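You operate a simulated robot arm through the tools that you are given. There is no shell and no other tool.

You are at the controls of a simulated two-armed robot. One attempt, no reset.

JOB
Slide core 75 onto the green peg, then push the board in and lock it.
Fine: the red knob frees the board and ends at HELD; pull the board out to load it. Where these are worked on the way, their far stop is far enough and under half their travel is too little: peg board.
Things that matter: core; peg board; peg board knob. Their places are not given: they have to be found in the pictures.

The check looks at the end state, three seconds after you hand in, the way a careful person would. Anything else that was tipped, shoved, dropped, spilled or broken makes it a failure.

ROBOT AND FRAMES
Two 7-joint arms with fingered hands on one trunk that stands fixed in place. Base frame: the origin is at the foot of the trunk, x ahead of it, y to its left, z up. Lengths are in mm, angles in degrees, forces in N, time in s.
The left shoulder is at [20, 269, 1197], the right one opposite. Each reaches about 1298 mm from its shoulder. Payload 5 kg a hand.
The tool frame of a hand sits at the grasp point between the pads (the TCP): z along the fingers, y along the line on which they close. The tips reach 42 mm beyond it. The gripper opens to 208 mm; its body begins 119 mm behind the TCP. The gripper is a hand of 4 fingers: y runs from the thumb to the fingers, the wrist lies at [0, 0, -317] in the tool frame, and closing takes about 1.5 s.
Orientation is that of the tool frame in the base frame, as a unit quaternion [x, y, z, w]. With the fingers straight down and closing along the base's y, the tool's x points along the base's -x, its y along +y and its z along -z.

CONTROLS
- The arms move only by the tool send_rows. It takes "left_plan", "right_plan" or both (then of equal length, played together; a hand with none holds still); each is a list of rows, each an object of numbers (a shift or turn left out is 0, a gripper value left out holds the last): "tx", "ty", "tz": the shift along the base's x, y, z in mm; "rx", "ry", "rz": the turn, a rotation vector about the base's x, y, z in degrees. In form: [{"tx": .., "ty": .., "tz": .., "rx": .., "ry": .., "rz": ..}, ...]. A call has 1 to 20 rows; each row is the pose to reach, as a shift and turn from the pose commanded when the call began. "left_fingers" and "right_fingers" are, for a hand that has rows, the gripper command, from -1 (shut) to 1 (fully open), values between in proportion, set as the call begins (left out, the last holds). Rows are played at 5 a second. More than 50 mm and 8.6 degrees between two rows, or a gripper value outside its range, and nothing of the call is played. Where a pose cannot be reached the arm comes as near as it can. A force on the tool above 50 N (or 10 N above the force at the start of the call, whichever is more), or a blocked arm, ends the call early, and 0.2 s more pass. Each finger travels about 153 mm/s and halts on what it meets, pressing with about 26 N; the grip force reading is that of the motor and also rises with nothing between the fingers. The clock runs only during rows and for 0.2 s after the last one: add rows that repeat a pose to give the fingers time. The reply holds the time, the measured pose of the TCP, the force on the tool along the base axes, the opening and the grip force, in the units named above and with some noise, with the torque about the TCP (base axes, N m) and any sound that the robot's microphone picked up.
- Cameras (640 x 400 px; columns grow to the right, rows downward): "scene" is now at [154.4, 32.5, 1468.3]; the picture's right is [0.37, -0.93, 0.00], its down [-0.46, -0.18, -0.87] and it looks along [0.81, 0.32, -0.49] (base axes); focal length 326 px, centre (320, 200). "left" rides on the left gripper at [-93, 1, -146] in its tool frame; the picture's right is [-0.01, -1.00, 0.00], its down [0.84, -0.01, -0.54] and it looks along [0.54, -0.01, 0.84] (tool axes); focal length 280 px, centre (320, 200). "right" rides on the right gripper at [94, 1, -146] in its tool frame; the picture's right is [-0.01, 1.00, 0.00], its down [-0.84, -0.01, -0.54] and it looks along [-0.54, -0.01, 0.84] (tool axes); focal length 280 px, centre (320, 200).
- capture(camera): a new picture of that camera. No time passes.
- lift_body(by): moves the trunk up (or, below 0, down) by that many mm; the arms and the scene camera ride with it, the base frame stays. It gives what a move gives, with no picture.
- set_fingers(finger1, finger2, finger3, thumb_bend, hand): sets how far each is bent, from 0 (flat) to 1 (curled in); at 0.3 the hand is open as for a grip, at 0.7 the pads meet at the TCP. One left out holds its place. A second passes; each finger stops where it meets its share of the squeeze, and holds until it gets a number again. A gripper value or a shape takes the hand back. It gives what a move gives, with no picture; readings hold the bend of each and the force on the fingers (four entries, about 0 where the hand has none), thumb and palm.
- grasp_type(shape, hand): the hand has 4 fingers and takes this shape, open, in about a second: jaw (thumb against the fingers, like two jaws); tri (thumb and two fingers); tip (a fingertip pinch); poke (one finger out to press); point (the index stretched); flat (the hand flat); cup (the hand cupped); fist (a fist). The gripper value then closes the fingers along that shape, each until it touches; the sizes above hold for jaw. It gives what a move gives, with no picture.
- turn_head(pan, tilt): turns the head with the scene camera to pan (to the left, within 80 degrees either way) and tilt (down, from -29 to 69), counted from straight ahead of the robot (the tilt from the chest, where the trunk bows). It gives what a move gives.
- probe_pixels(camera, pixels): for up to 12 pixels [column, row] of the newest picture of that camera ("zoom" is the newest enlarged one), the place [x, y, z] in the base frame of the surface seen there, good to about 3 mm. No time passes.
- close_up(camera, box): a new picture of the part [left, top, right, bottom] of that camera's present view, enlarged. No time passes.
- job_done(): hands the job in; it is judged then, once.

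Leave the grippers open and the arms clear of the work at the hand-in unless told otherwise.

The tools are called after "Call:" by a JSON object that holds its "op" and its "data". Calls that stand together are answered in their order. send_rows: Moves the arms, as the interface text tells. Its arguments: {"type":"object","properties":{"left_plan":{"type":"array","items":{"type":"object","properties":{"tx":{"type":"number"},"ty":{"type":"number"},"tz":{"type":"number"},"rx":{"type":"number"},"ry":{"type":"number"},"rz":{"type":"number"}}}},"left_fingers":{"type":"number"},"right_plan":{"type":"array","items":{"type":"object","properties":{"tx":{"type":"number"},"ty":{"type":"number"},"tz":{"type":"number"},"rx":{"type":"number"},"ry":{"type":"number"},"rz":{"type":"number"}}}},"right_fingers":{"type":"number"}},"required":[]} The other tools are called the same way: lift_body (by) moves the trunk up or down; grasp_type (shape, hand) gives the hand a shape; set_fingers (finger1, finger2, finger3, thumb_bend, hand) moves the fingers one by one; turn_head (pan, tilt) turns the head that bears the scene camera; capture (camera) takes a picture; probe_pixels (camera, pixels) gives the place of the surface under pixels of a picture; close_up (camera, box) takes an enlarged picture of a part of a camera's view; job_done () hands the job in.

At the start:

```text
clock: 0.0
left_tcp_pos: [398.8, 545.7, 1183.2]
left_tool_rot: [-0.242, 0.97, 0.0, 0.0]
left_wrist_force: [0.7, -0.2, 0.4]
left_moment: [-0.02, -0.01, 0.01]
left_finger_gap: 207.9
left_grip_force: 0.1
left_shape: jaw
left_bend: [0.3, 0.3, 0.3, 0.3]
left_finger forces: [0.0, 0.0, 0.0, 0.1, 0.0, 0.0]
right_tcp_pos: [675.7, 0.7, 1209.9]
right_tool_rot: [-0.241, 0.971, 0.0, 0.0]
right_wrist_force: [0.6, -0.4, 0.3]
right_moment: [0.03, -0.02, 0.01]
right_finger_gap: 207.7
right_grip_force: 0.1
right_shape: jaw
right_bend: [0.3, 0.3, 0.3, 0.3]
right_finger forces: [0.1, 0.1, 0.1, 0.1, 0.1, 0.0]
trunk travel left (down, up): [-575.0, 46.0]
head pan, tilt (commanded): [21.5, 29.7]
```

scene: 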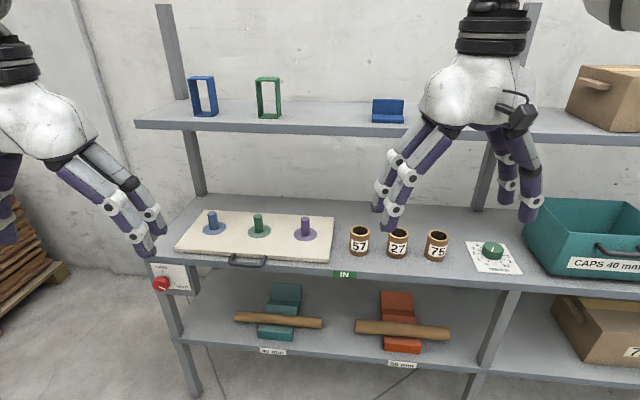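
right: 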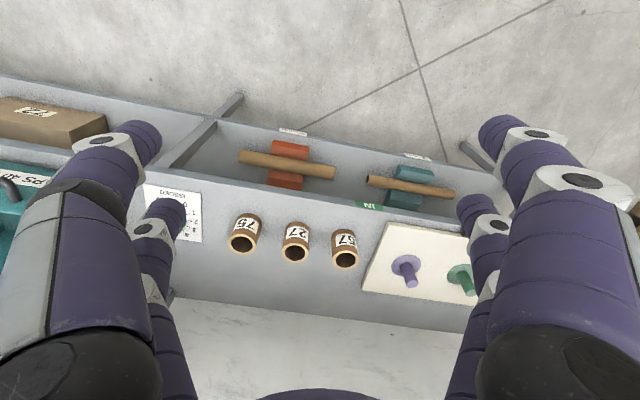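
left: 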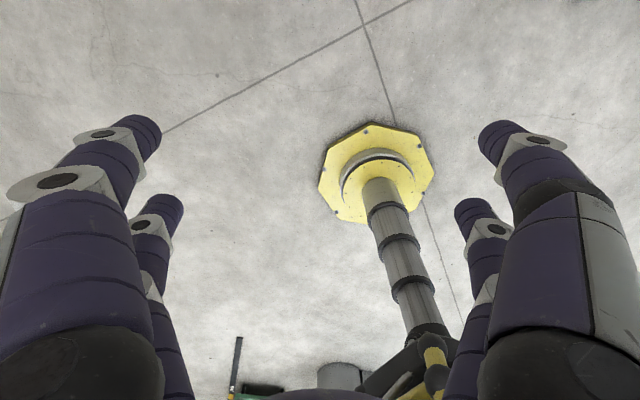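

I see a shelf with a peg board (blue, green and purple pegs), three cores labelled 57, 27 and 75, and a red knob on a plate at about (160,284). I'll take enlarged views of each before moving anything.

Call:
{"op": "close_up", "data": {"camera": "scene", "box": [130, 190, 350, 330]}}

Call:
{"op": "close_up", "data": {"camera": "scene", "box": [140, 250, 220, 300]}}

Call:
{"op": "close_up", "data": {"camera": "scene", "box": [330, 210, 530, 300]}}

```text
2.86 times, centred on (240, 260) of scene
```

zoom: 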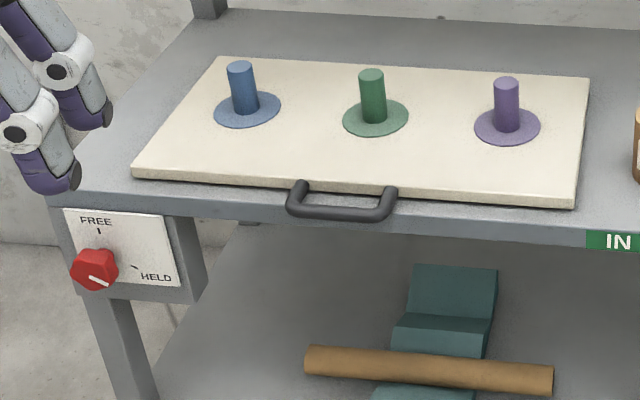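

```text
8.00 times, centred on (180, 275) of scene
```

zoom: 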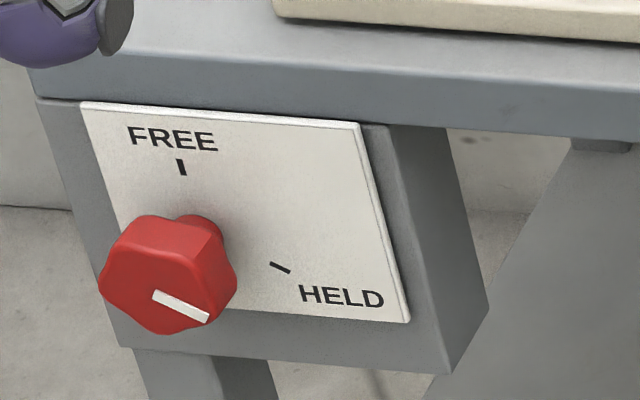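

```text
3.20 times, centred on (430, 255) of scene
```

zoom: 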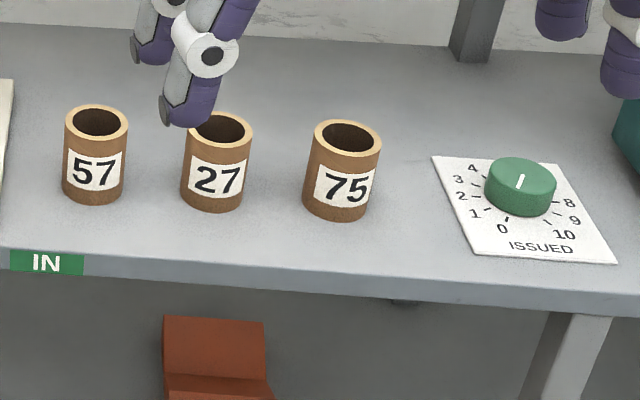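

The knob's white mark points at HELD, and FREE is up, roughly 120° counter-clockwise. Next I'll probe positions of the knob, its panel, the board, handle, pegs and cores.

Call:
{"op": "close_up", "data": {"camera": "scene", "box": [140, 250, 220, 300]}}

Call:
{"op": "probe_pixels", "data": {"camera": "zoom", "pixels": [[100, 115], [340, 135], [390, 310], [110, 330], [150, 290], [200, 315], [150, 250], [210, 225], [130, 310], [130, 340], [430, 350], [500, 110]]}}

Call:
{"op": "close_up", "data": {"camera": "scene", "box": [170, 190, 350, 302]}}

```text
8.00 times, centred on (180, 275) of scene
```

zoom: 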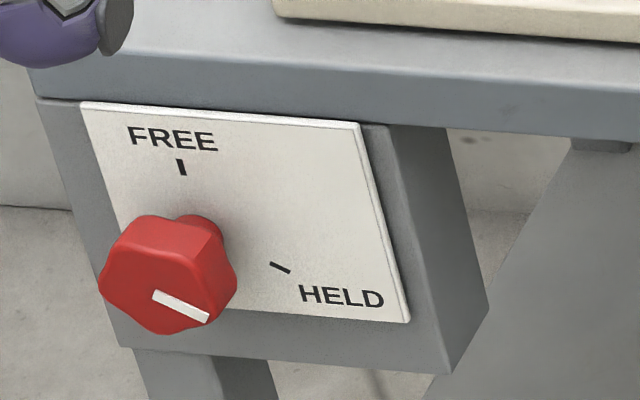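

```text
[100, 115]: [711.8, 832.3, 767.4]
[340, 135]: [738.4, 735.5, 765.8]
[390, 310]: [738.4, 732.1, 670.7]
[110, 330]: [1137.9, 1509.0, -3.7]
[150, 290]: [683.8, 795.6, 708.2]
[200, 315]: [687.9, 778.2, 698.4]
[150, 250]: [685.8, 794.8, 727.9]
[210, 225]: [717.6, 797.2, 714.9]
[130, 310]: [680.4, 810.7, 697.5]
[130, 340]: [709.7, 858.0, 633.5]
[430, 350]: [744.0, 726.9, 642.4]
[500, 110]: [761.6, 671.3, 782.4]
```

```text
3.56 times, centred on (260, 246) of scene
```

zoom: 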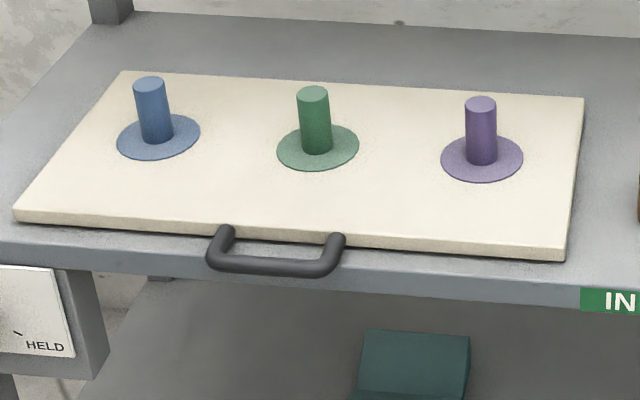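

Call:
{"op": "probe_pixels", "data": {"camera": "zoom", "pixels": [[313, 92], [148, 83], [480, 102], [340, 160], [20, 212], [566, 252], [125, 75], [580, 100], [228, 232], [337, 238], [215, 262], [330, 272]]}}

Call:
{"op": "close_up", "data": {"camera": "scene", "box": [330, 210, 530, 300]}}

Call:
{"op": "probe_pixels", "data": {"camera": "zoom", "pixels": [[341, 124], [378, 153], [317, 140], [345, 151], [340, 218], [242, 117], [213, 208], [95, 108], [93, 200], [342, 185], [500, 270], [100, 248]]}}

```text
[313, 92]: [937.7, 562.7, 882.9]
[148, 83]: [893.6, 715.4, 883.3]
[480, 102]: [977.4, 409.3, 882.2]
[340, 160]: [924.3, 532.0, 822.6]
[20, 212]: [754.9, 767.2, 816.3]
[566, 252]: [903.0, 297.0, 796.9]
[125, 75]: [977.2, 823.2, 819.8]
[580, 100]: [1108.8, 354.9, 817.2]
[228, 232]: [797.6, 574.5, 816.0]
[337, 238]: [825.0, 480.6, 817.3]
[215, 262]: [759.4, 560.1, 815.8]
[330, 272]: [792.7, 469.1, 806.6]
```

```text
3.20 times, centred on (430, 255) of scene
```

zoom: 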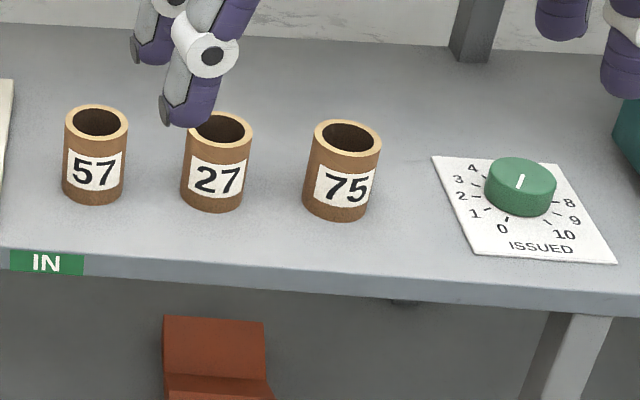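

```text
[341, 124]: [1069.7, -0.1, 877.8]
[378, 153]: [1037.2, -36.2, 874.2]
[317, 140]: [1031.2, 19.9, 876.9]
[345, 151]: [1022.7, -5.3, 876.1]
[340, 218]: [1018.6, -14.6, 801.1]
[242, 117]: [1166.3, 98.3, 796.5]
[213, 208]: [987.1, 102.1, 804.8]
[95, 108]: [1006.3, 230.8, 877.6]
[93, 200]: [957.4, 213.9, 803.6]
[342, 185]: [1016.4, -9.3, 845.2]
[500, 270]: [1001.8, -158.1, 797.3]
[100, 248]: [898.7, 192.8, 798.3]
```

The shelf is yawed about 15.5° in the base frame, and the board top is at z≈818. I'll check the shelf front edge, the upper shelf's height and overhang, and the hands' shapes.

Call:
{"op": "probe_pixels", "data": {"camera": "scene", "pixels": [[140, 119], [330, 124], [600, 138], [330, 132], [165, 252], [330, 270], [300, 268], [450, 280], [244, 222], [180, 256], [170, 244], [560, 283]]}}

Call:
{"op": "close_up", "data": {"camera": "scene", "box": [340, 40, 580, 240]}}

Call:
{"op": "close_up", "data": {"camera": "scene", "box": [225, 240, 275, 275]}}

```text
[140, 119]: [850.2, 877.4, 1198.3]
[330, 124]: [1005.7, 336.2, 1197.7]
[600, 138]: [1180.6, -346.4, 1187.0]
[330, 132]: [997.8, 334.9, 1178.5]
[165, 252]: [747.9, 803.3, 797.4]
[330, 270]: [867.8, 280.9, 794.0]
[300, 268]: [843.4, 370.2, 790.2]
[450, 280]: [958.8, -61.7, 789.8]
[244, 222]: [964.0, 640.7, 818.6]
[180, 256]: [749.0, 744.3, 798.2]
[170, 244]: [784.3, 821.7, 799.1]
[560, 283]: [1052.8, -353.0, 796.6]
```

```text
2.00 times, centred on (460, 140) of scene
```

zoom: 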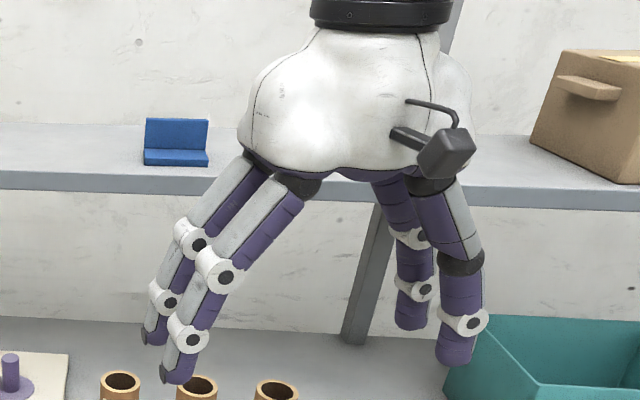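

```text
11.43 times, centred on (250, 258) of scene
```

zoom: 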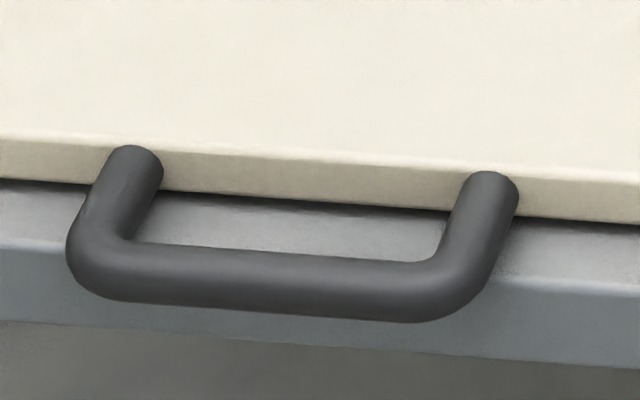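

The upper shelf edge overhangs the green peg's current spot, which explains why the board has to come out. I'll take one more zoom of the knob panel to fix the knob axis from the FREE and HELD tick marks.

Call:
{"op": "close_up", "data": {"camera": "scene", "box": [140, 250, 220, 300]}}

Call:
{"op": "probe_pixels", "data": {"camera": "zoom", "pixels": [[181, 167], [280, 267], [155, 280], [110, 285], [145, 225], [205, 250], [225, 285], [165, 328], [165, 265], [130, 260], [190, 280], [150, 310]]}}

```text
8.00 times, centred on (180, 275) of scene
```

zoom: 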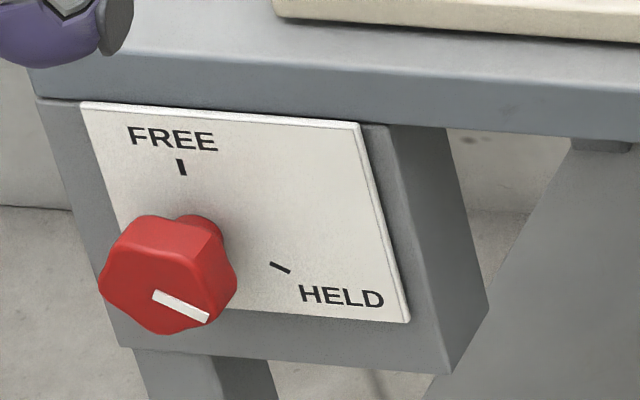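

```text
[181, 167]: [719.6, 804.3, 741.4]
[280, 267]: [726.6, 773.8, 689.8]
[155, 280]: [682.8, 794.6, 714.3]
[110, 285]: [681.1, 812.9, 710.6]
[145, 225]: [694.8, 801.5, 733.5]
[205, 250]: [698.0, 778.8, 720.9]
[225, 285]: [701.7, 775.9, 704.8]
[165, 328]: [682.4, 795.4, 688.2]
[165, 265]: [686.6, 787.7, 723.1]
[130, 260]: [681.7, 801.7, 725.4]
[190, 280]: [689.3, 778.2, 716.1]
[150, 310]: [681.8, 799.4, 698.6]
```

The tick marks put the knob axis at about (683, 794, 706), with its face at shelf-depth 865, the panel at 903, and a throw of about 120°. I'll bring the left hand in front of the knob, turned to point straight at the panel and half closed, about 125 mm short of it.

Call:
{"op": "send_rows", "data": {"left_plan": [{"tx": 13.6, "ty": 18.0, "tz": -39.7, "rx": 2.75, "ry": -6.99, "rz": -0.85}, {"tx": 27.2, "ty": 36.0, "tz": -79.4, "rx": 5.51, "ry": -13.98, "rz": -1.7}, {"tx": 40.8, "ty": 54.0, "tz": -119.2, "rx": 8.26, "ry": -20.97, "rz": -2.55}, {"tx": 54.4, "ty": 72.1, "tz": -158.9, "rx": 11.01, "ry": -27.96, "rz": -3.4}, {"tx": 68.0, "ty": 90.1, "tz": -198.6, "rx": 13.77, "ry": -34.95, "rz": -4.25}, {"tx": 81.6, "ty": 108.1, "tz": -238.3, "rx": 16.52, "ry": -41.94, "rz": -5.1}, {"tx": 95.2, "ty": 126.1, "tz": -278.1, "rx": 19.27, "ry": -48.93, "rz": -5.96}, {"tx": 108.8, "ty": 144.1, "tz": -317.8, "rx": 22.03, "ry": -55.92, "rz": -6.81}, {"tx": 122.4, "ty": 162.2, "tz": -357.5, "rx": 24.78, "ry": -62.91, "rz": -7.66}, {"tx": 136.0, "ty": 180.2, "tz": -397.2, "rx": 27.53, "ry": -69.9, "rz": -8.51}, {"tx": 149.6, "ty": 198.2, "tz": -437.0, "rx": 30.29, "ry": -76.89, "rz": -9.36}, {"tx": 163.2, "ty": 216.2, "tz": -476.7, "rx": 33.04, "ry": -83.88, "rz": -10.21}, {"tx": 163.2, "ty": 216.2, "tz": -476.7, "rx": 33.04, "ry": -83.88, "rz": -10.21}], "left_fingers": 0}}

```text
clock: 2.2
left_tcp_pos: [378.6, 741.8, 747.2]
left_tool_rot: [-0.117, 0.932, 0.104, 0.326]
left_wrist_force: [-0.2, 4.3, -2.3]
left_moment: [-0.39, -0.12, -0.32]
left_finger_gap: 103.8
left_grip_force: 0.0
left_shape: jaw
left_bend: [0.73, 0.73, 0.73, 0.7]
left_finger forces: [0.1, 0.1, 0.0, 0.1, 0.0, 0.1]
left hand out of reach, approached as far as the arm can: row 4, 5, 6, 7, 8, 9, 10
right_tcp_pos: [672.3, 5.4, 1210.4]
right_tool_rot: [-0.243, 0.97, -0.002, 0.001]
right_wrist_force: [0.6, 0.9, 1.1]
right_moment: [-0.16, 0.07, 0.0]
right_finger_gap: 207.5
right_grip_force: 0.1
right_shape: jaw
right_bend: [0.3, 0.3, 0.3, 0.3]
right_finger forces: [0.1, 0.0, 0.0, 0.1, 0.0, 0.0]
trunk travel left (down, up): [-575.0, 46.0]
head pan, tilt (commanded): [21.5, 29.7]
stopped in row 10 (left hand): the force on the tool passed its limit at 73 N (the readings are from after the stop); the commanded pose is now the measured one
```

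The arm couldn't follow part of the path and stopped on a 73 N force. I'll look around to see what it touched.

Call:
{"op": "capture", "data": {"camera": "scene"}}

Call:
{"op": "capture", "data": {"camera": "left"}}

```text
taken
```

scene: 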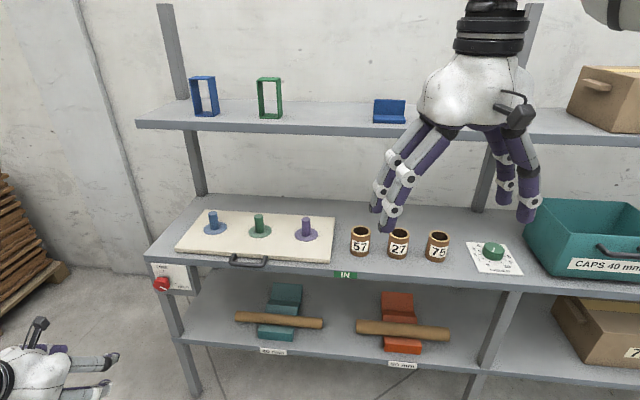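

```text
taken
```

left: 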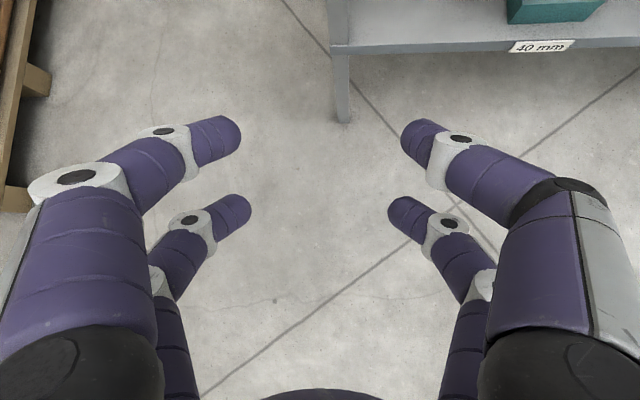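

Nothing is touching the hand. It folded too close to the shoulder on the way down and the jolt tripped the force limit. From here the target is an easier stretch, so I'll finish the turn to horizontal and move forward gently.

Call:
{"op": "send_rows", "data": {"left_plan": [{"tx": 15.3, "ty": 1.7, "tz": -3.4, "rx": 0.64, "ry": -4.18, "rz": -0.38}, {"tx": 30.6, "ty": 3.4, "tz": -6.8, "rx": 1.28, "ry": -8.36, "rz": -0.77}, {"tx": 45.9, "ty": 5.0, "tz": -10.2, "rx": 1.92, "ry": -12.54, "rz": -1.15}, {"tx": 61.1, "ty": 6.7, "tz": -13.6, "rx": 2.56, "ry": -16.72, "rz": -1.53}, {"tx": 76.4, "ty": 8.4, "tz": -17.0, "rx": 3.2, "ry": -20.9, "rz": -1.91}, {"tx": 91.7, "ty": 10.1, "tz": -20.4, "rx": 3.85, "ry": -25.08, "rz": -2.3}, {"tx": 107.0, "ty": 11.7, "tz": -23.7, "rx": 4.49, "ry": -29.26, "rz": -2.68}, {"tx": 122.3, "ty": 13.4, "tz": -27.1, "rx": 5.13, "ry": -33.44, "rz": -3.06}, {"tx": 137.6, "ty": 15.1, "tz": -30.5, "rx": 5.77, "ry": -37.62, "rz": -3.44}, {"tx": 152.8, "ty": 16.8, "tz": -33.9, "rx": 6.41, "ry": -41.8, "rz": -3.83}, {"tx": 168.1, "ty": 18.4, "tz": -37.3, "rx": 7.05, "ry": -45.98, "rz": -4.21}, {"tx": 183.4, "ty": 20.1, "tz": -40.7, "rx": 7.69, "ry": -50.16, "rz": -4.59}, {"tx": 183.4, "ty": 20.1, "tz": -40.7, "rx": 7.69, "ry": -50.16, "rz": -4.59}]}}

```text
clock: 5.0
left_tcp_pos: [525.7, 846.0, 792.8]
left_tool_rot: [-0.072, 0.716, 0.068, 0.691]
left_wrist_force: [-0.5, -0.3, 0.9]
left_moment: [-0.01, 0.05, 0.04]
left_finger_gap: 103.7
left_grip_force: 0.1
left_shape: jaw
left_bend: [0.73, 0.73, 0.73, 0.7]
left_finger forces: [0.0, 0.0, 0.0, 0.1, 0.0, 0.0]
left hand out of reach, approached as far as the arm can: row 5, 6, 7, 8, 9, 10, 11, 12, 13
right_tcp_pos: [673.9, 1.4, 1208.7]
right_tool_rot: [-0.242, 0.97, 0.001, -0.001]
right_wrist_force: [-0.2, -0.7, 0.1]
right_moment: [0.04, -0.02, 0.02]
right_finger_gap: 208.0
right_grip_force: 0.1
right_shape: jaw
right_bend: [0.3, 0.3, 0.3, 0.3]
right_finger forces: [0.0, 0.1, 0.1, 0.0, 0.0, 0.0]
trunk travel left (down, up): [-575.0, 46.0]
head pan, tilt (commanded): [21.5, 29.7]
```

The orientation is right, but with the shoulder this high the hand can't get down and in to the knob. Lowering the trunk 300 mm should fix that; both hands hang in the open in front of the shelf, so the path down is clear.

Call:
{"op": "lift_body", "data": {"by": -300}}

Call:
{"op": "capture", "data": {"camera": "scene"}}

Call:
{"op": "capture", "data": {"camera": "left"}}

```text
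clock: 8.0
left_tcp_pos: [524.4, 844.8, 495.3]
left_tool_rot: [-0.073, 0.715, 0.069, 0.692]
left_wrist_force: [-0.9, 0.0, 1.1]
left_moment: [-0.03, 0.02, 0.02]
left_finger_gap: 104.0
left_grip_force: 0.1
left_shape: jaw
left_bend: [0.73, 0.73, 0.73, 0.7]
left_finger forces: [0.0, 0.0, 0.0, 0.1, 0.1, 0.0]
right_tcp_pos: [673.3, 1.8, 910.2]
right_tool_rot: [-0.241, 0.97, 0.0, 0.0]
right_wrist_force: [0.0, 0.3, -0.3]
right_moment: [0.02, -0.06, 0.01]
right_finger_gap: 208.0
right_grip_force: 0.0
right_shape: jaw
right_bend: [0.3, 0.3, 0.3, 0.3]
right_finger forces: [0.0, 0.0, 0.0, 0.0, 0.0, 0.0]
trunk travel left (down, up): [-275.0, 346.0]
head pan, tilt (commanded): [21.5, 29.7]
```

```text
taken
```

scene: 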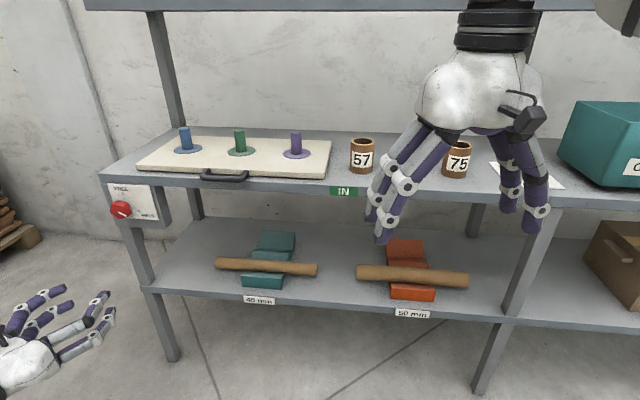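

```text
taken
```

left: 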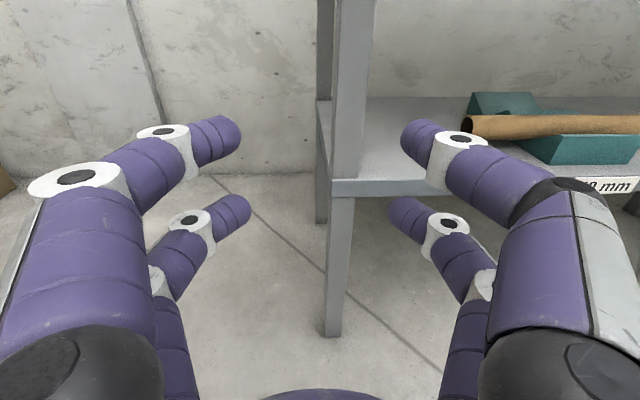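

The view is clear and the hand is free below the knob. I'm not sure which pose the controller now counts from, so I'll send one small upward move to find out.

Call:
{"op": "send_rows", "data": {"left_plan": [{"tz": 15}, {"tz": 30}, {"tz": 30}]}}

```text
clock: 8.8
left_tcp_pos: [523.6, 844.8, 524.2]
left_tool_rot: [-0.073, 0.717, 0.068, 0.69]
left_wrist_force: [0.8, -0.5, 0.4]
left_moment: [0.0, 0.01, 0.03]
left_finger_gap: 104.0
left_grip_force: 0.1
left_shape: jaw
left_bend: [0.73, 0.73, 0.73, 0.7]
left_finger forces: [0.0, 0.0, 0.0, 0.1, 0.0, 0.0]
right_tcp_pos: [673.7, 1.2, 909.8]
right_tool_rot: [-0.242, 0.97, 0.0, 0.0]
right_wrist_force: [-0.9, -0.6, -0.9]
right_moment: [0.03, -0.03, 0.02]
right_finger_gap: 207.8
right_grip_force: 0.1
right_shape: jaw
right_bend: [0.3, 0.3, 0.3, 0.3]
right_finger forces: [0.1, 0.0, 0.0, 0.0, 0.0, 0.1]
trunk travel left (down, up): [-275.0, 346.0]
head pan, tilt (commanded): [21.5, 29.7]
```

It counts from the measured pose, which is good. Next I'll bring the hand onto the knob axis about 100 mm short of the knob face, correcting the small yaw and pitch error.

Call:
{"op": "send_rows", "data": {"left_plan": [{"tx": 7.2, "ty": -9.7, "tz": 22.8, "rx": 0.07, "ry": -0.27, "rz": 0.44}, {"tx": 14.4, "ty": -19.4, "tz": 45.6, "rx": 0.14, "ry": -0.53, "rz": 0.89}, {"tx": 21.6, "ty": -29.1, "tz": 68.4, "rx": 0.21, "ry": -0.8, "rz": 1.33}, {"tx": 28.9, "ty": -38.9, "tz": 91.2, "rx": 0.29, "ry": -1.07, "rz": 1.78}, {"tx": 36.1, "ty": -48.6, "tz": 113.9, "rx": 0.36, "ry": -1.33, "rz": 2.22}, {"tx": 43.3, "ty": -58.3, "tz": 136.7, "rx": 0.43, "ry": -1.6, "rz": 2.66}, {"tx": 50.5, "ty": -68.0, "tz": 159.5, "rx": 0.5, "ry": -1.86, "rz": 3.11}, {"tx": 57.7, "ty": -77.7, "tz": 182.3, "rx": 0.57, "ry": -2.13, "rz": 3.55}, {"tx": 57.7, "ty": -77.7, "tz": 182.3, "rx": 0.57, "ry": -2.13, "rz": 3.55}]}}

Call:
{"op": "capture", "data": {"camera": "left"}}

Call:
{"op": "capture", "data": {"camera": "scene"}}

```text
clock: 10.8
left_tcp_pos: [581.7, 767.3, 707.6]
left_tool_rot: [-0.094, 0.7, 0.093, 0.702]
left_wrist_force: [0.4, 0.2, 1.2]
left_moment: [-0.04, 0.11, 0.05]
left_finger_gap: 103.8
left_grip_force: 0.0
left_shape: jaw
left_bend: [0.73, 0.73, 0.73, 0.7]
left_finger forces: [0.1, 0.0, 0.0, 0.0, 0.0, 0.0]
right_tcp_pos: [673.2, 0.5, 910.5]
right_tool_rot: [-0.242, 0.97, 0.0, 0.001]
right_wrist_force: [0.0, -1.2, 0.4]
right_moment: [0.15, -0.01, -0.04]
right_finger_gap: 207.9
right_grip_force: 0.1
right_shape: jaw
right_bend: [0.3, 0.3, 0.3, 0.3]
right_finger forces: [0.0, 0.0, 0.0, 0.1, 0.1, 0.0]
trunk travel left (down, up): [-275.0, 346.0]
head pan, tilt (commanded): [21.5, 29.7]
```

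```text
taken
```

left: 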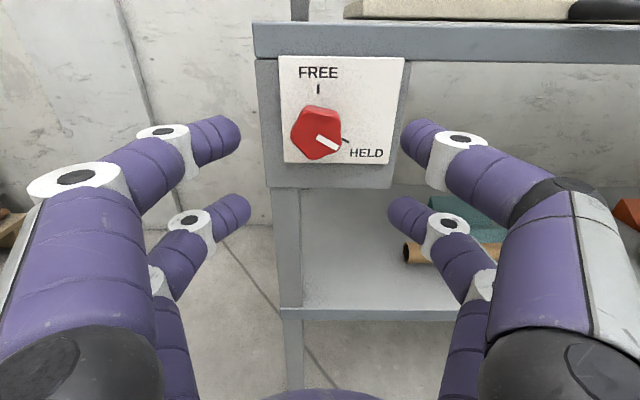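

```text
taken
```

scene: 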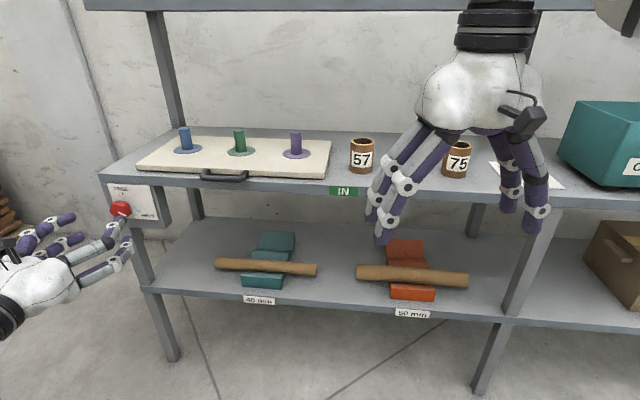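

The pose is reached and the left camera sees the knob square-on. I'll probe the knob face from this closer view to refine its centre.

Call:
{"op": "close_up", "data": {"camera": "left", "box": [260, 50, 420, 190]}}

Call:
{"op": "probe_pixels", "data": {"camera": "left", "pixels": [[315, 133], [319, 90], [348, 140], [295, 133], [340, 133], [317, 112], [317, 155], [337, 146], [300, 150], [285, 70], [395, 70], [390, 155]]}}

```text
2.86 times, centred on (340, 120) of left
```

zoom: 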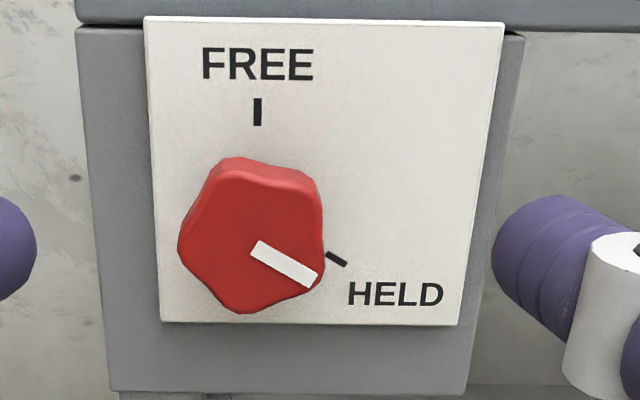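

```text
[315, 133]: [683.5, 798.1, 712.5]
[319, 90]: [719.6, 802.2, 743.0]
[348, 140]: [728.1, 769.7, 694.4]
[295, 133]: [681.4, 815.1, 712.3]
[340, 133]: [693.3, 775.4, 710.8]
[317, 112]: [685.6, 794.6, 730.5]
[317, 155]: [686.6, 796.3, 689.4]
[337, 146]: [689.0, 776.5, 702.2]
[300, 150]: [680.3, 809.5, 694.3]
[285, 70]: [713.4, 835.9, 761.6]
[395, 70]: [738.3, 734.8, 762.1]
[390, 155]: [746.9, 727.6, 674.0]
```

The knob axis agrees with my estimate to within a few mm. I'll pre-roll the hand 60° clockwise about the knob axis in free air so that a full 120° counter-clockwise turn fits in one stroke.

Call:
{"op": "send_rows", "data": {"left_plan": [{"rx": 7.24, "ry": 1.94}, {"rx": 14.49, "ry": 3.88}, {"rx": 21.73, "ry": 5.82}, {"rx": 28.98, "ry": 7.76}, {"rx": 36.22, "ry": 9.71}, {"rx": 43.47, "ry": 11.65}, {"rx": 50.71, "ry": 13.59}, {"rx": 57.95, "ry": 15.53}, {"rx": 57.95, "ry": 15.53}]}}

Call:
{"op": "capture", "data": {"camera": "left"}}

```text
clock: 12.8
left_tcp_pos: [582.6, 766.4, 705.9]
left_tool_rot: [0.269, 0.653, 0.43, 0.563]
left_wrist_force: [-6.7, -1.4, -12.6]
left_moment: [0.48, -1.5, -0.19]
left_finger_gap: 104.4
left_grip_force: 0.2
left_shape: jaw
left_bend: [0.73, 0.73, 0.73, 0.7]
left_finger forces: [0.0, 0.0, 0.0, 0.0, 0.0, 0.1]
right_tcp_pos: [674.6, 1.0, 908.0]
right_tool_rot: [-0.242, 0.97, 0.0, 0.0]
right_wrist_force: [-0.2, -0.4, 0.7]
right_moment: [0.14, -0.01, 0.01]
right_finger_gap: 208.0
right_grip_force: 0.0
right_shape: jaw
right_bend: [0.3, 0.3, 0.3, 0.3]
right_finger forces: [0.0, 0.0, 0.1, 0.1, 0.1, 0.0]
trunk travel left (down, up): [-275.0, 346.0]
head pan, tilt (commanded): [21.5, 29.7]
```

```text
taken
```

left: 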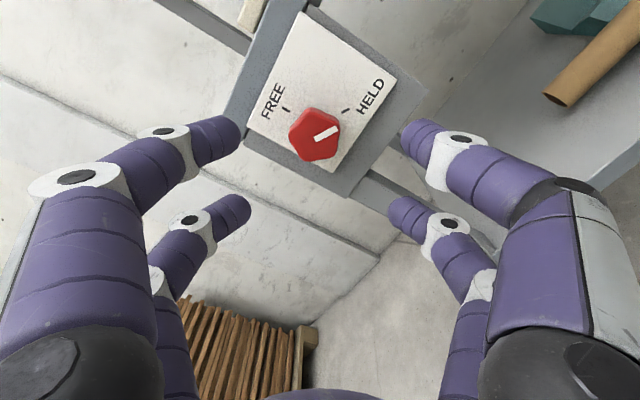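

The pre-roll worked and the knob sits centred between the fingers. Next I'll advance about 92 mm along the knob axis so the fingertips straddle it, stopping around 9 mm short of the panel.

Call:
{"op": "send_rows", "data": {"left_plan": [{"tx": 17.7, "ty": 4.8, "tz": 0.2}, {"tx": 35.5, "ty": 9.7, "tz": 0.4}, {"tx": 53.2, "ty": 14.5, "tz": 0.6}, {"tx": 71.0, "ty": 19.4, "tz": 0.8}, {"tx": 82.0, "ty": 22.4, "tz": 1.0}, {"tx": 88.7, "ty": 24.2, "tz": 1.0}, {"tx": 88.7, "ty": 24.2, "tz": 1.0}]}}

Call:
{"op": "capture", "data": {"camera": "left"}}

Call:
{"op": "close_up", "data": {"camera": "scene", "box": [60, 150, 200, 270]}}

```text
clock: 14.4
left_tcp_pos: [669.9, 790.2, 707.8]
left_tool_rot: [0.27, 0.652, 0.43, 0.563]
left_wrist_force: [0.3, -0.3, 0.5]
left_moment: [-0.01, 0.01, -0.01]
left_finger_gap: 104.1
left_grip_force: 0.1
left_shape: jaw
left_bend: [0.73, 0.73, 0.73, 0.7]
left_finger forces: [0.0, 0.0, 0.1, 0.0, 0.1, 0.1]
right_tcp_pos: [674.2, 0.9, 908.5]
right_tool_rot: [-0.242, 0.97, 0.0, 0.0]
right_wrist_force: [0.8, 0.4, 0.2]
right_moment: [-0.04, 0.03, 0.0]
right_finger_gap: 208.3
right_grip_force: 0.0
right_shape: jaw
right_bend: [0.3, 0.3, 0.3, 0.3]
right_finger forces: [0.0, 0.0, 0.0, 0.0, 0.1, 0.0]
trunk travel left (down, up): [-275.0, 346.0]
head pan, tilt (commanded): [21.5, 29.7]
```

```text
taken
```

left: 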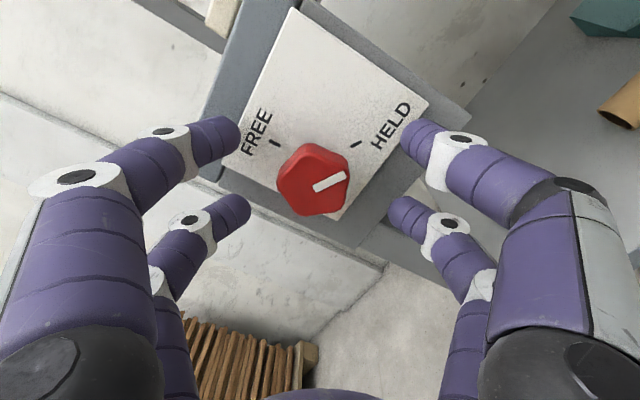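

```text
3.33 times, centred on (130, 210) of scene
```

zoom: 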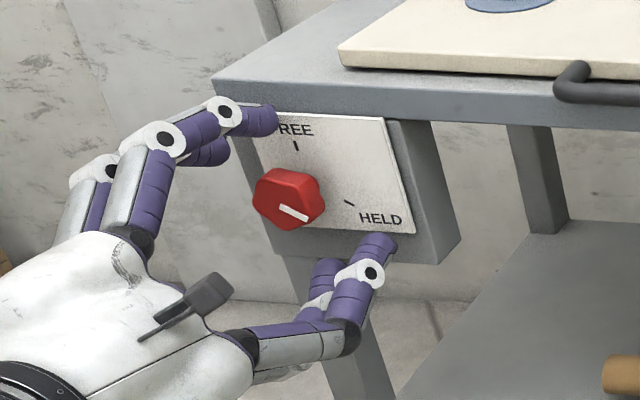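

The fingertips straddle the knob just off the panel, with no contact forces. Closing the left hand on it now.

Call:
{"op": "send_rows", "data": {"left_plan": [{}, {}, {}, {}, {}, {}, {}, {}], "left_fingers": -1}}

Call:
{"op": "capture", "data": {"camera": "left"}}

Call:
{"op": "close_up", "data": {"camera": "scene", "box": [60, 150, 200, 270]}}

```text
clock: 16.2
left_tcp_pos: [670.0, 792.1, 708.2]
left_tool_rot: [0.27, 0.652, 0.431, 0.563]
left_wrist_force: [11.4, 14.8, 2.0]
left_moment: [0.04, -0.09, 0.2]
left_finger_gap: 0.0
left_grip_force: 26.1
left_shape: jaw
left_bend: [0.71, 0.71, 0.7, 0.7]
left_finger forces: [27.2, 23.3, 25.6, 0.0, 22.6, 0.0]
right_tcp_pos: [673.1, 1.7, 908.6]
right_tool_rot: [-0.242, 0.97, 0.0, -0.001]
right_wrist_force: [0.1, 0.1, -0.3]
right_moment: [-0.01, -0.02, 0.02]
right_finger_gap: 207.7
right_grip_force: 0.0
right_shape: jaw
right_bend: [0.3, 0.3, 0.3, 0.3]
right_finger forces: [0.0, 0.0, 0.1, 0.1, 0.0, 0.0]
trunk travel left (down, up): [-275.0, 346.0]
head pan, tilt (commanded): [21.5, 29.7]
```

```text
taken
```

left: 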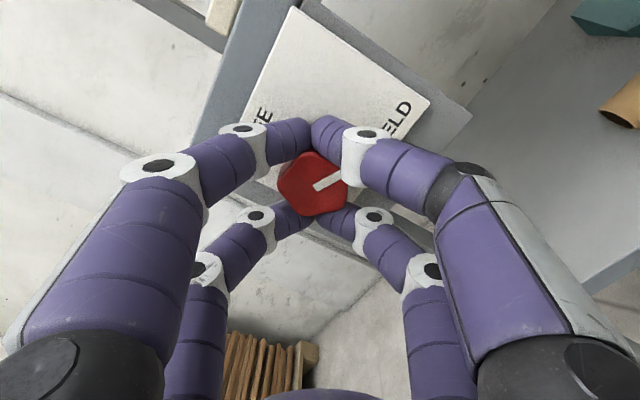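

```text
3.33 times, centred on (130, 210) of scene
```

zoom: 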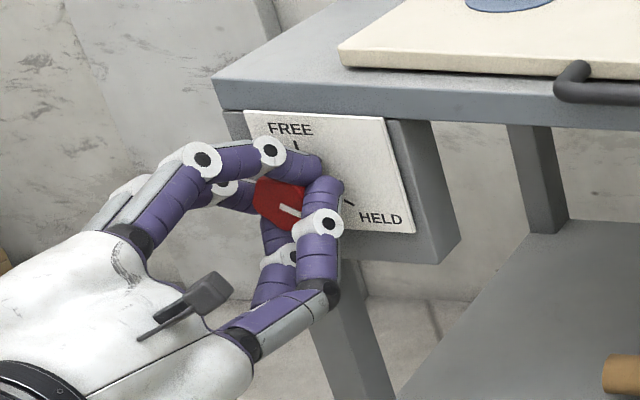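

All four fingertips meet around the knob, so it's caged rather than squeezed. I'll try a slow 16° counter-clockwise turn and see whether the mark follows.

Call:
{"op": "send_rows", "data": {"left_plan": [{"rx": -3.86, "ry": -1.04}, {"rx": -7.73, "ry": -2.07}, {"rx": -11.59, "ry": -3.11}, {"rx": -15.45, "ry": -4.14}, {"rx": -15.45, "ry": -4.14}]}}

Call:
{"op": "capture", "data": {"camera": "left"}}

Call:
{"op": "close_up", "data": {"camera": "scene", "box": [60, 150, 200, 270]}}

```text
clock: 17.4
left_tcp_pos: [671.4, 790.7, 707.8]
left_tool_rot: [0.176, 0.683, 0.347, 0.618]
left_wrist_force: [15.7, 11.4, 7.3]
left_moment: [0.08, -0.25, 0.1]
left_finger_gap: 0.1
left_grip_force: 26.0
left_shape: jaw
left_bend: [0.71, 0.71, 0.7, 0.69]
left_finger forces: [30.0, 22.1, 22.6, 0.0, 23.2, 0.0]
right_tcp_pos: [673.8, 2.1, 909.8]
right_tool_rot: [-0.242, 0.97, 0.0, 0.0]
right_wrist_force: [-1.0, -0.9, 0.6]
right_moment: [-0.01, -0.02, 0.0]
right_finger_gap: 208.0
right_grip_force: 0.0
right_shape: jaw
right_bend: [0.3, 0.3, 0.3, 0.3]
right_finger forces: [0.0, 0.1, 0.0, 0.0, 0.0, 0.0]
trunk travel left (down, up): [-275.0, 346.0]
head pan, tilt (commanded): [21.5, 29.7]
```

```text
taken
```

left: 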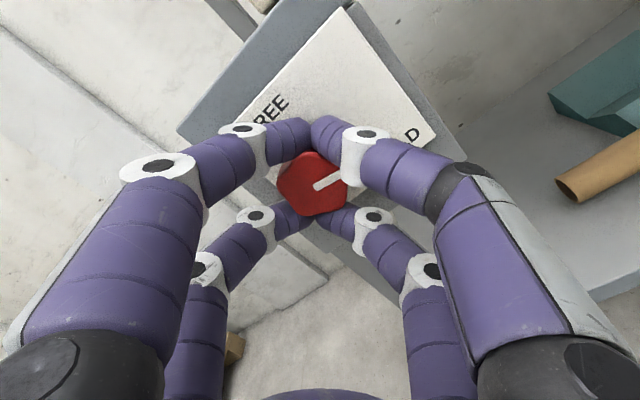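

```text
3.33 times, centred on (130, 210) of scene
```

zoom: 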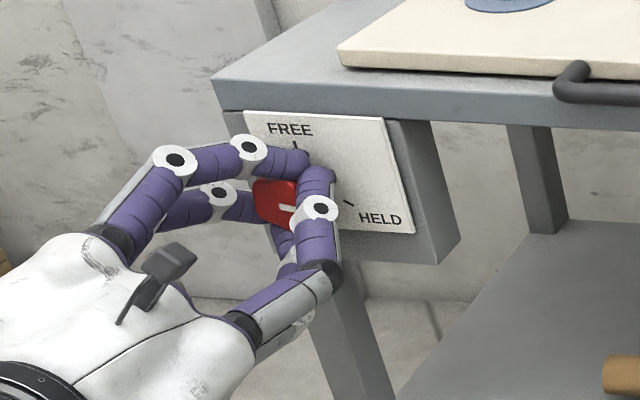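

The mark kept its place in the hand's view while the panel rotated, so the knob is turning with the hand. I'll continue the remaining 104° counter-clockwise to FREE.

Call:
{"op": "send_rows", "data": {"left_plan": [{"rx": -5.02, "ry": -1.35}, {"rx": -10.05, "ry": -2.69}, {"rx": -15.07, "ry": -4.04}, {"rx": -20.09, "ry": -5.38}, {"rx": -25.11, "ry": -6.73}, {"rx": -30.14, "ry": -8.07}, {"rx": -35.16, "ry": -9.42}, {"rx": -40.18, "ry": -10.77}, {"rx": -45.2, "ry": -12.11}, {"rx": -50.23, "ry": -13.46}, {"rx": -55.25, "ry": -14.8}, {"rx": -60.27, "ry": -16.15}, {"rx": -65.3, "ry": -17.5}, {"rx": -70.32, "ry": -18.84}, {"rx": -75.34, "ry": -20.19}, {"rx": -80.36, "ry": -21.53}, {"rx": -85.39, "ry": -22.88}, {"rx": -90.41, "ry": -24.22}, {"rx": -95.43, "ry": -25.57}, {"rx": -100.45, "ry": -26.92}]}}

Call:
{"op": "capture", "data": {"camera": "left"}}

Call:
{"op": "close_up", "data": {"camera": "scene", "box": [60, 150, 200, 270]}}

```text
clock: 21.6
left_tcp_pos: [669.3, 791.8, 710.5]
left_tool_rot: [-0.431, 0.559, -0.269, 0.655]
left_wrist_force: [10.5, 21.7, 28.8]
left_moment: [1.72, -0.56, 0.51]
left_finger_gap: 0.1
left_grip_force: 26.5
left_shape: jaw
left_bend: [0.71, 0.71, 0.7, 0.69]
left_finger forces: [82.1, 0.1, 68.4, 0.0, 31.9, 0.0]
right_tcp_pos: [672.7, 1.0, 909.2]
right_tool_rot: [-0.242, 0.97, 0.0, 0.0]
right_wrist_force: [-0.2, -0.1, 0.3]
right_moment: [-0.02, -0.01, 0.0]
right_finger_gap: 207.8
right_grip_force: 0.0
right_shape: jaw
right_bend: [0.3, 0.3, 0.3, 0.3]
right_finger forces: [0.0, 0.1, 0.0, 0.1, 0.1, 0.0]
trunk travel left (down, up): [-275.0, 346.0]
head pan, tilt (commanded): [21.5, 29.7]
```

```text
taken
```

left: 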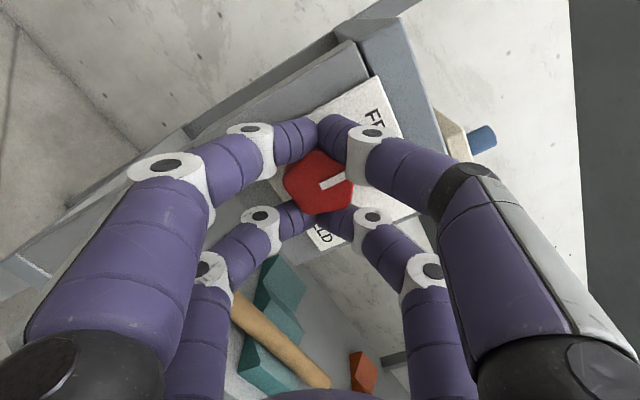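

```text
3.33 times, centred on (130, 210) of scene
```

zoom: 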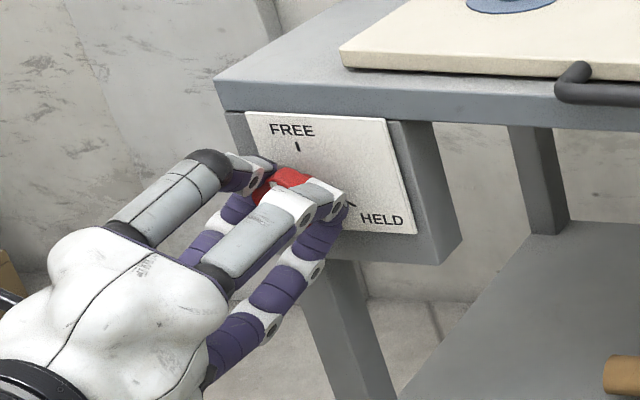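

The hand has turned a full 120° and the torque has risen to about 1.7 N·m, so the knob is probably at its stop. I'll ease back 4°, open the hand and check where the mark points.

Call:
{"op": "send_rows", "data": {"left_plan": [{"rx": 1.93, "ry": 0.52}, {"rx": 3.86, "ry": 1.04}, {"rx": 3.86, "ry": 1.04}]}}

Call:
{"op": "send_rows", "data": {"left_plan": [{}, {}, {}, {}, {}, {}], "left_fingers": 0}}

Call:
{"op": "capture", "data": {"camera": "left"}}

Call:
{"op": "close_up", "data": {"camera": "scene", "box": [60, 150, 200, 270]}}

```text
clock: 22.4
left_tcp_pos: [669.3, 792.1, 709.6]
left_tool_rot: [-0.412, 0.574, -0.246, 0.663]
left_wrist_force: [8.1, 24.6, 29.0]
left_moment: [0.56, -0.76, 0.6]
left_finger_gap: 0.0
left_grip_force: 25.9
left_shape: jaw
left_bend: [0.71, 0.71, 0.7, 0.69]
left_finger forces: [56.2, 0.0, 41.0, 0.0, 32.5, 0.1]
right_tcp_pos: [673.4, 1.3, 908.9]
right_tool_rot: [-0.242, 0.97, 0.0, 0.0]
right_wrist_force: [-0.2, -0.1, -0.1]
right_moment: [0.03, -0.03, 0.04]
right_finger_gap: 208.1
right_grip_force: 0.1
right_shape: jaw
right_bend: [0.3, 0.3, 0.3, 0.3]
right_finger forces: [0.0, 0.0, 0.0, 0.1, 0.1, 0.0]
trunk travel left (down, up): [-275.0, 346.0]
head pan, tilt (commanded): [21.5, 29.7]
```

```text
clock: 23.8
left_tcp_pos: [670.3, 790.8, 707.3]
left_tool_rot: [-0.412, 0.574, -0.247, 0.663]
left_wrist_force: [0.4, 0.0, -0.3]
left_moment: [0.01, 0.02, 0.02]
left_finger_gap: 103.6
left_grip_force: 0.1
left_shape: jaw
left_bend: [0.73, 0.73, 0.73, 0.7]
left_finger forces: [0.1, 0.0, 0.1, 0.1, 0.0, 0.0]
right_tcp_pos: [673.9, 2.0, 909.3]
right_tool_rot: [-0.242, 0.97, 0.0, 0.0]
right_wrist_force: [-0.1, -0.1, 0.5]
right_moment: [-0.01, 0.0, -0.01]
right_finger_gap: 208.2
right_grip_force: 0.1
right_shape: jaw
right_bend: [0.3, 0.3, 0.3, 0.3]
right_finger forces: [0.0, 0.0, 0.0, 0.1, 0.0, 0.1]
trunk travel left (down, up): [-275.0, 346.0]
head pan, tilt (commanded): [21.5, 29.7]
```

```text
taken
```

left: 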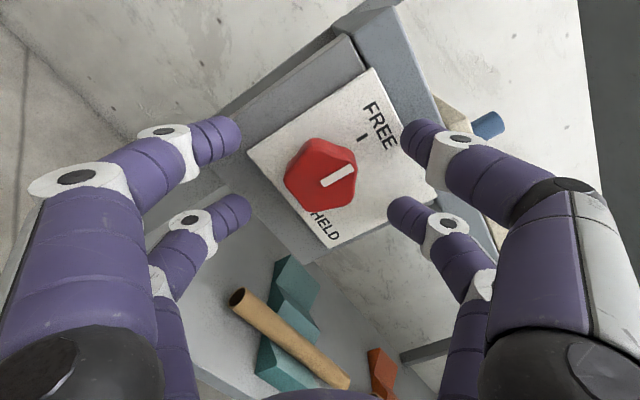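

```text
3.33 times, centred on (130, 210) of scene
```

zoom: 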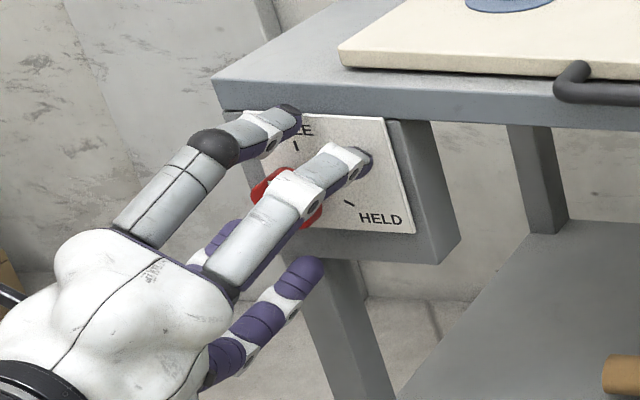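

The mark now points very near FREE. I'll back the hand straight off along the axis and check the knob with nothing in front of it.

Call:
{"op": "send_rows", "data": {"left_plan": [{"tx": -24.1, "ty": -6.5}, {"tx": -48.3, "ty": -12.9}, {"tx": -72.4, "ty": -19.4}, {"tx": -96.6, "ty": -25.9}, {"tx": -120.7, "ty": -32.4}, {"tx": -144.9, "ty": -38.8}]}}

Call:
{"op": "close_up", "data": {"camera": "scene", "box": [90, 170, 170, 230]}}

Call:
{"op": "close_up", "data": {"camera": "left", "box": [240, 60, 440, 200]}}

```text
clock: 25.2
left_tcp_pos: [525.4, 752.5, 707.9]
left_tool_rot: [-0.412, 0.574, -0.247, 0.663]
left_wrist_force: [-0.2, 0.2, -0.4]
left_moment: [0.03, -0.01, -0.03]
left_finger_gap: 103.4
left_grip_force: 0.1
left_shape: jaw
left_bend: [0.73, 0.73, 0.73, 0.7]
left_finger forces: [0.1, 0.0, 0.1, 0.0, 0.1, 0.1]
right_tcp_pos: [674.5, 2.2, 908.6]
right_tool_rot: [-0.241, 0.97, 0.001, 0.001]
right_wrist_force: [0.5, 1.1, -0.1]
right_moment: [-0.03, 0.05, 0.01]
right_finger_gap: 208.0
right_grip_force: 0.1
right_shape: jaw
right_bend: [0.3, 0.3, 0.3, 0.3]
right_finger forces: [0.0, 0.0, 0.0, 0.0, 0.0, 0.1]
trunk travel left (down, up): [-275.0, 346.0]
head pan, tilt (commanded): [21.5, 29.7]
```

```text
6.67 times, centred on (130, 200) of scene
```

zoom: 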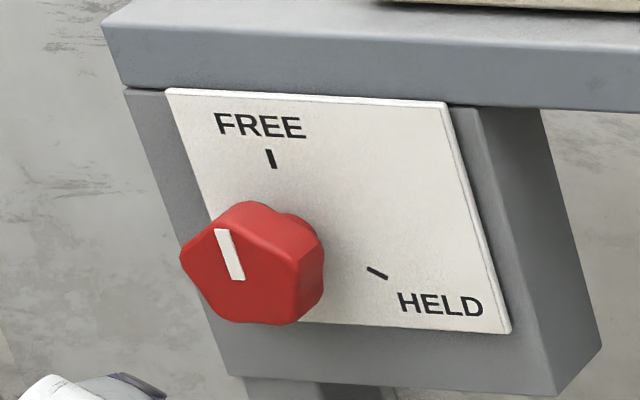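

```text
2.86 times, centred on (340, 130) of left
```

zoom: 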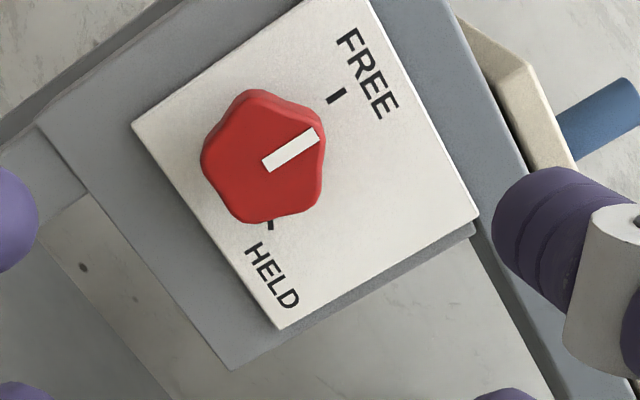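

From the front the mark is parallel to the FREE tick, so the board is freed. Before choosing grips I'd like to know the finger layout, so I'll probe the left hand's fingertips and refine the handle position.

Call:
{"op": "capture", "data": {"camera": "left"}}

Call:
{"op": "probe_pixels", "data": {"camera": "left", "pixels": [[232, 135], [243, 210], [408, 130], [395, 215], [175, 165], [465, 165], [215, 125], [425, 125]]}}

Call:
{"op": "close_up", "data": {"camera": "scene", "box": [170, 120, 290, 195]}}

Call:
{"op": "probe_pixels", "data": {"camera": "zoom", "pixels": [[175, 290], [290, 315], [410, 315], [290, 303], [290, 325], [230, 310], [350, 312], [180, 275], [405, 290], [290, 275], [290, 345], [290, 250]]}}

```text
taken
```

left: 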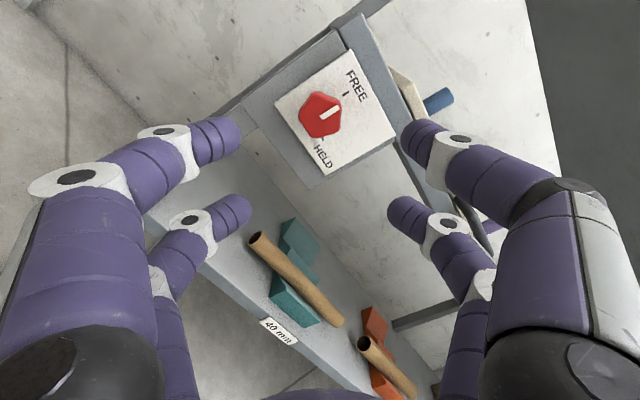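

```text
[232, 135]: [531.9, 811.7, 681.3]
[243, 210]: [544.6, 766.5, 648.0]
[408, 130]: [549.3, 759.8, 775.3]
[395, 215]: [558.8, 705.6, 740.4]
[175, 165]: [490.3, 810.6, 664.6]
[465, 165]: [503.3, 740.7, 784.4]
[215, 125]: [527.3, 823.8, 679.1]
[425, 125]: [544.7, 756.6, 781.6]
```

```text
5.33 times, centred on (230, 158) of scene
```

zoom: 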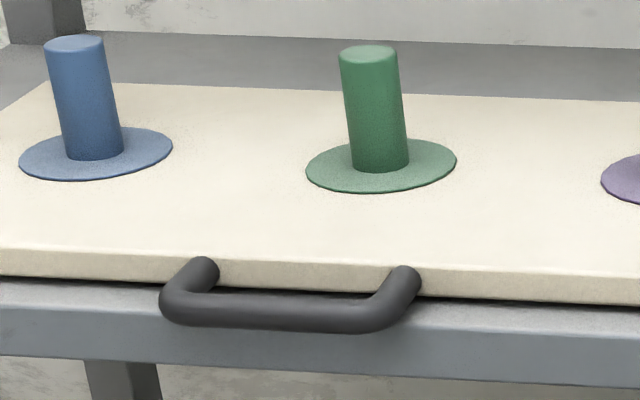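

```text
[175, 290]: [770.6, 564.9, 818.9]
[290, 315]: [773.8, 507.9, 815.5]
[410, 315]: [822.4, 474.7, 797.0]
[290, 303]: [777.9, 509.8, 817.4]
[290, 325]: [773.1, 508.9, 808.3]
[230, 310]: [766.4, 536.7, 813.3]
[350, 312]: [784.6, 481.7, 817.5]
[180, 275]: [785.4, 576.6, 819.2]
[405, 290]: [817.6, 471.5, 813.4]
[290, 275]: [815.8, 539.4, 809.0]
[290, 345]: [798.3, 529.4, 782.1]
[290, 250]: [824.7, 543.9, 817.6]
```

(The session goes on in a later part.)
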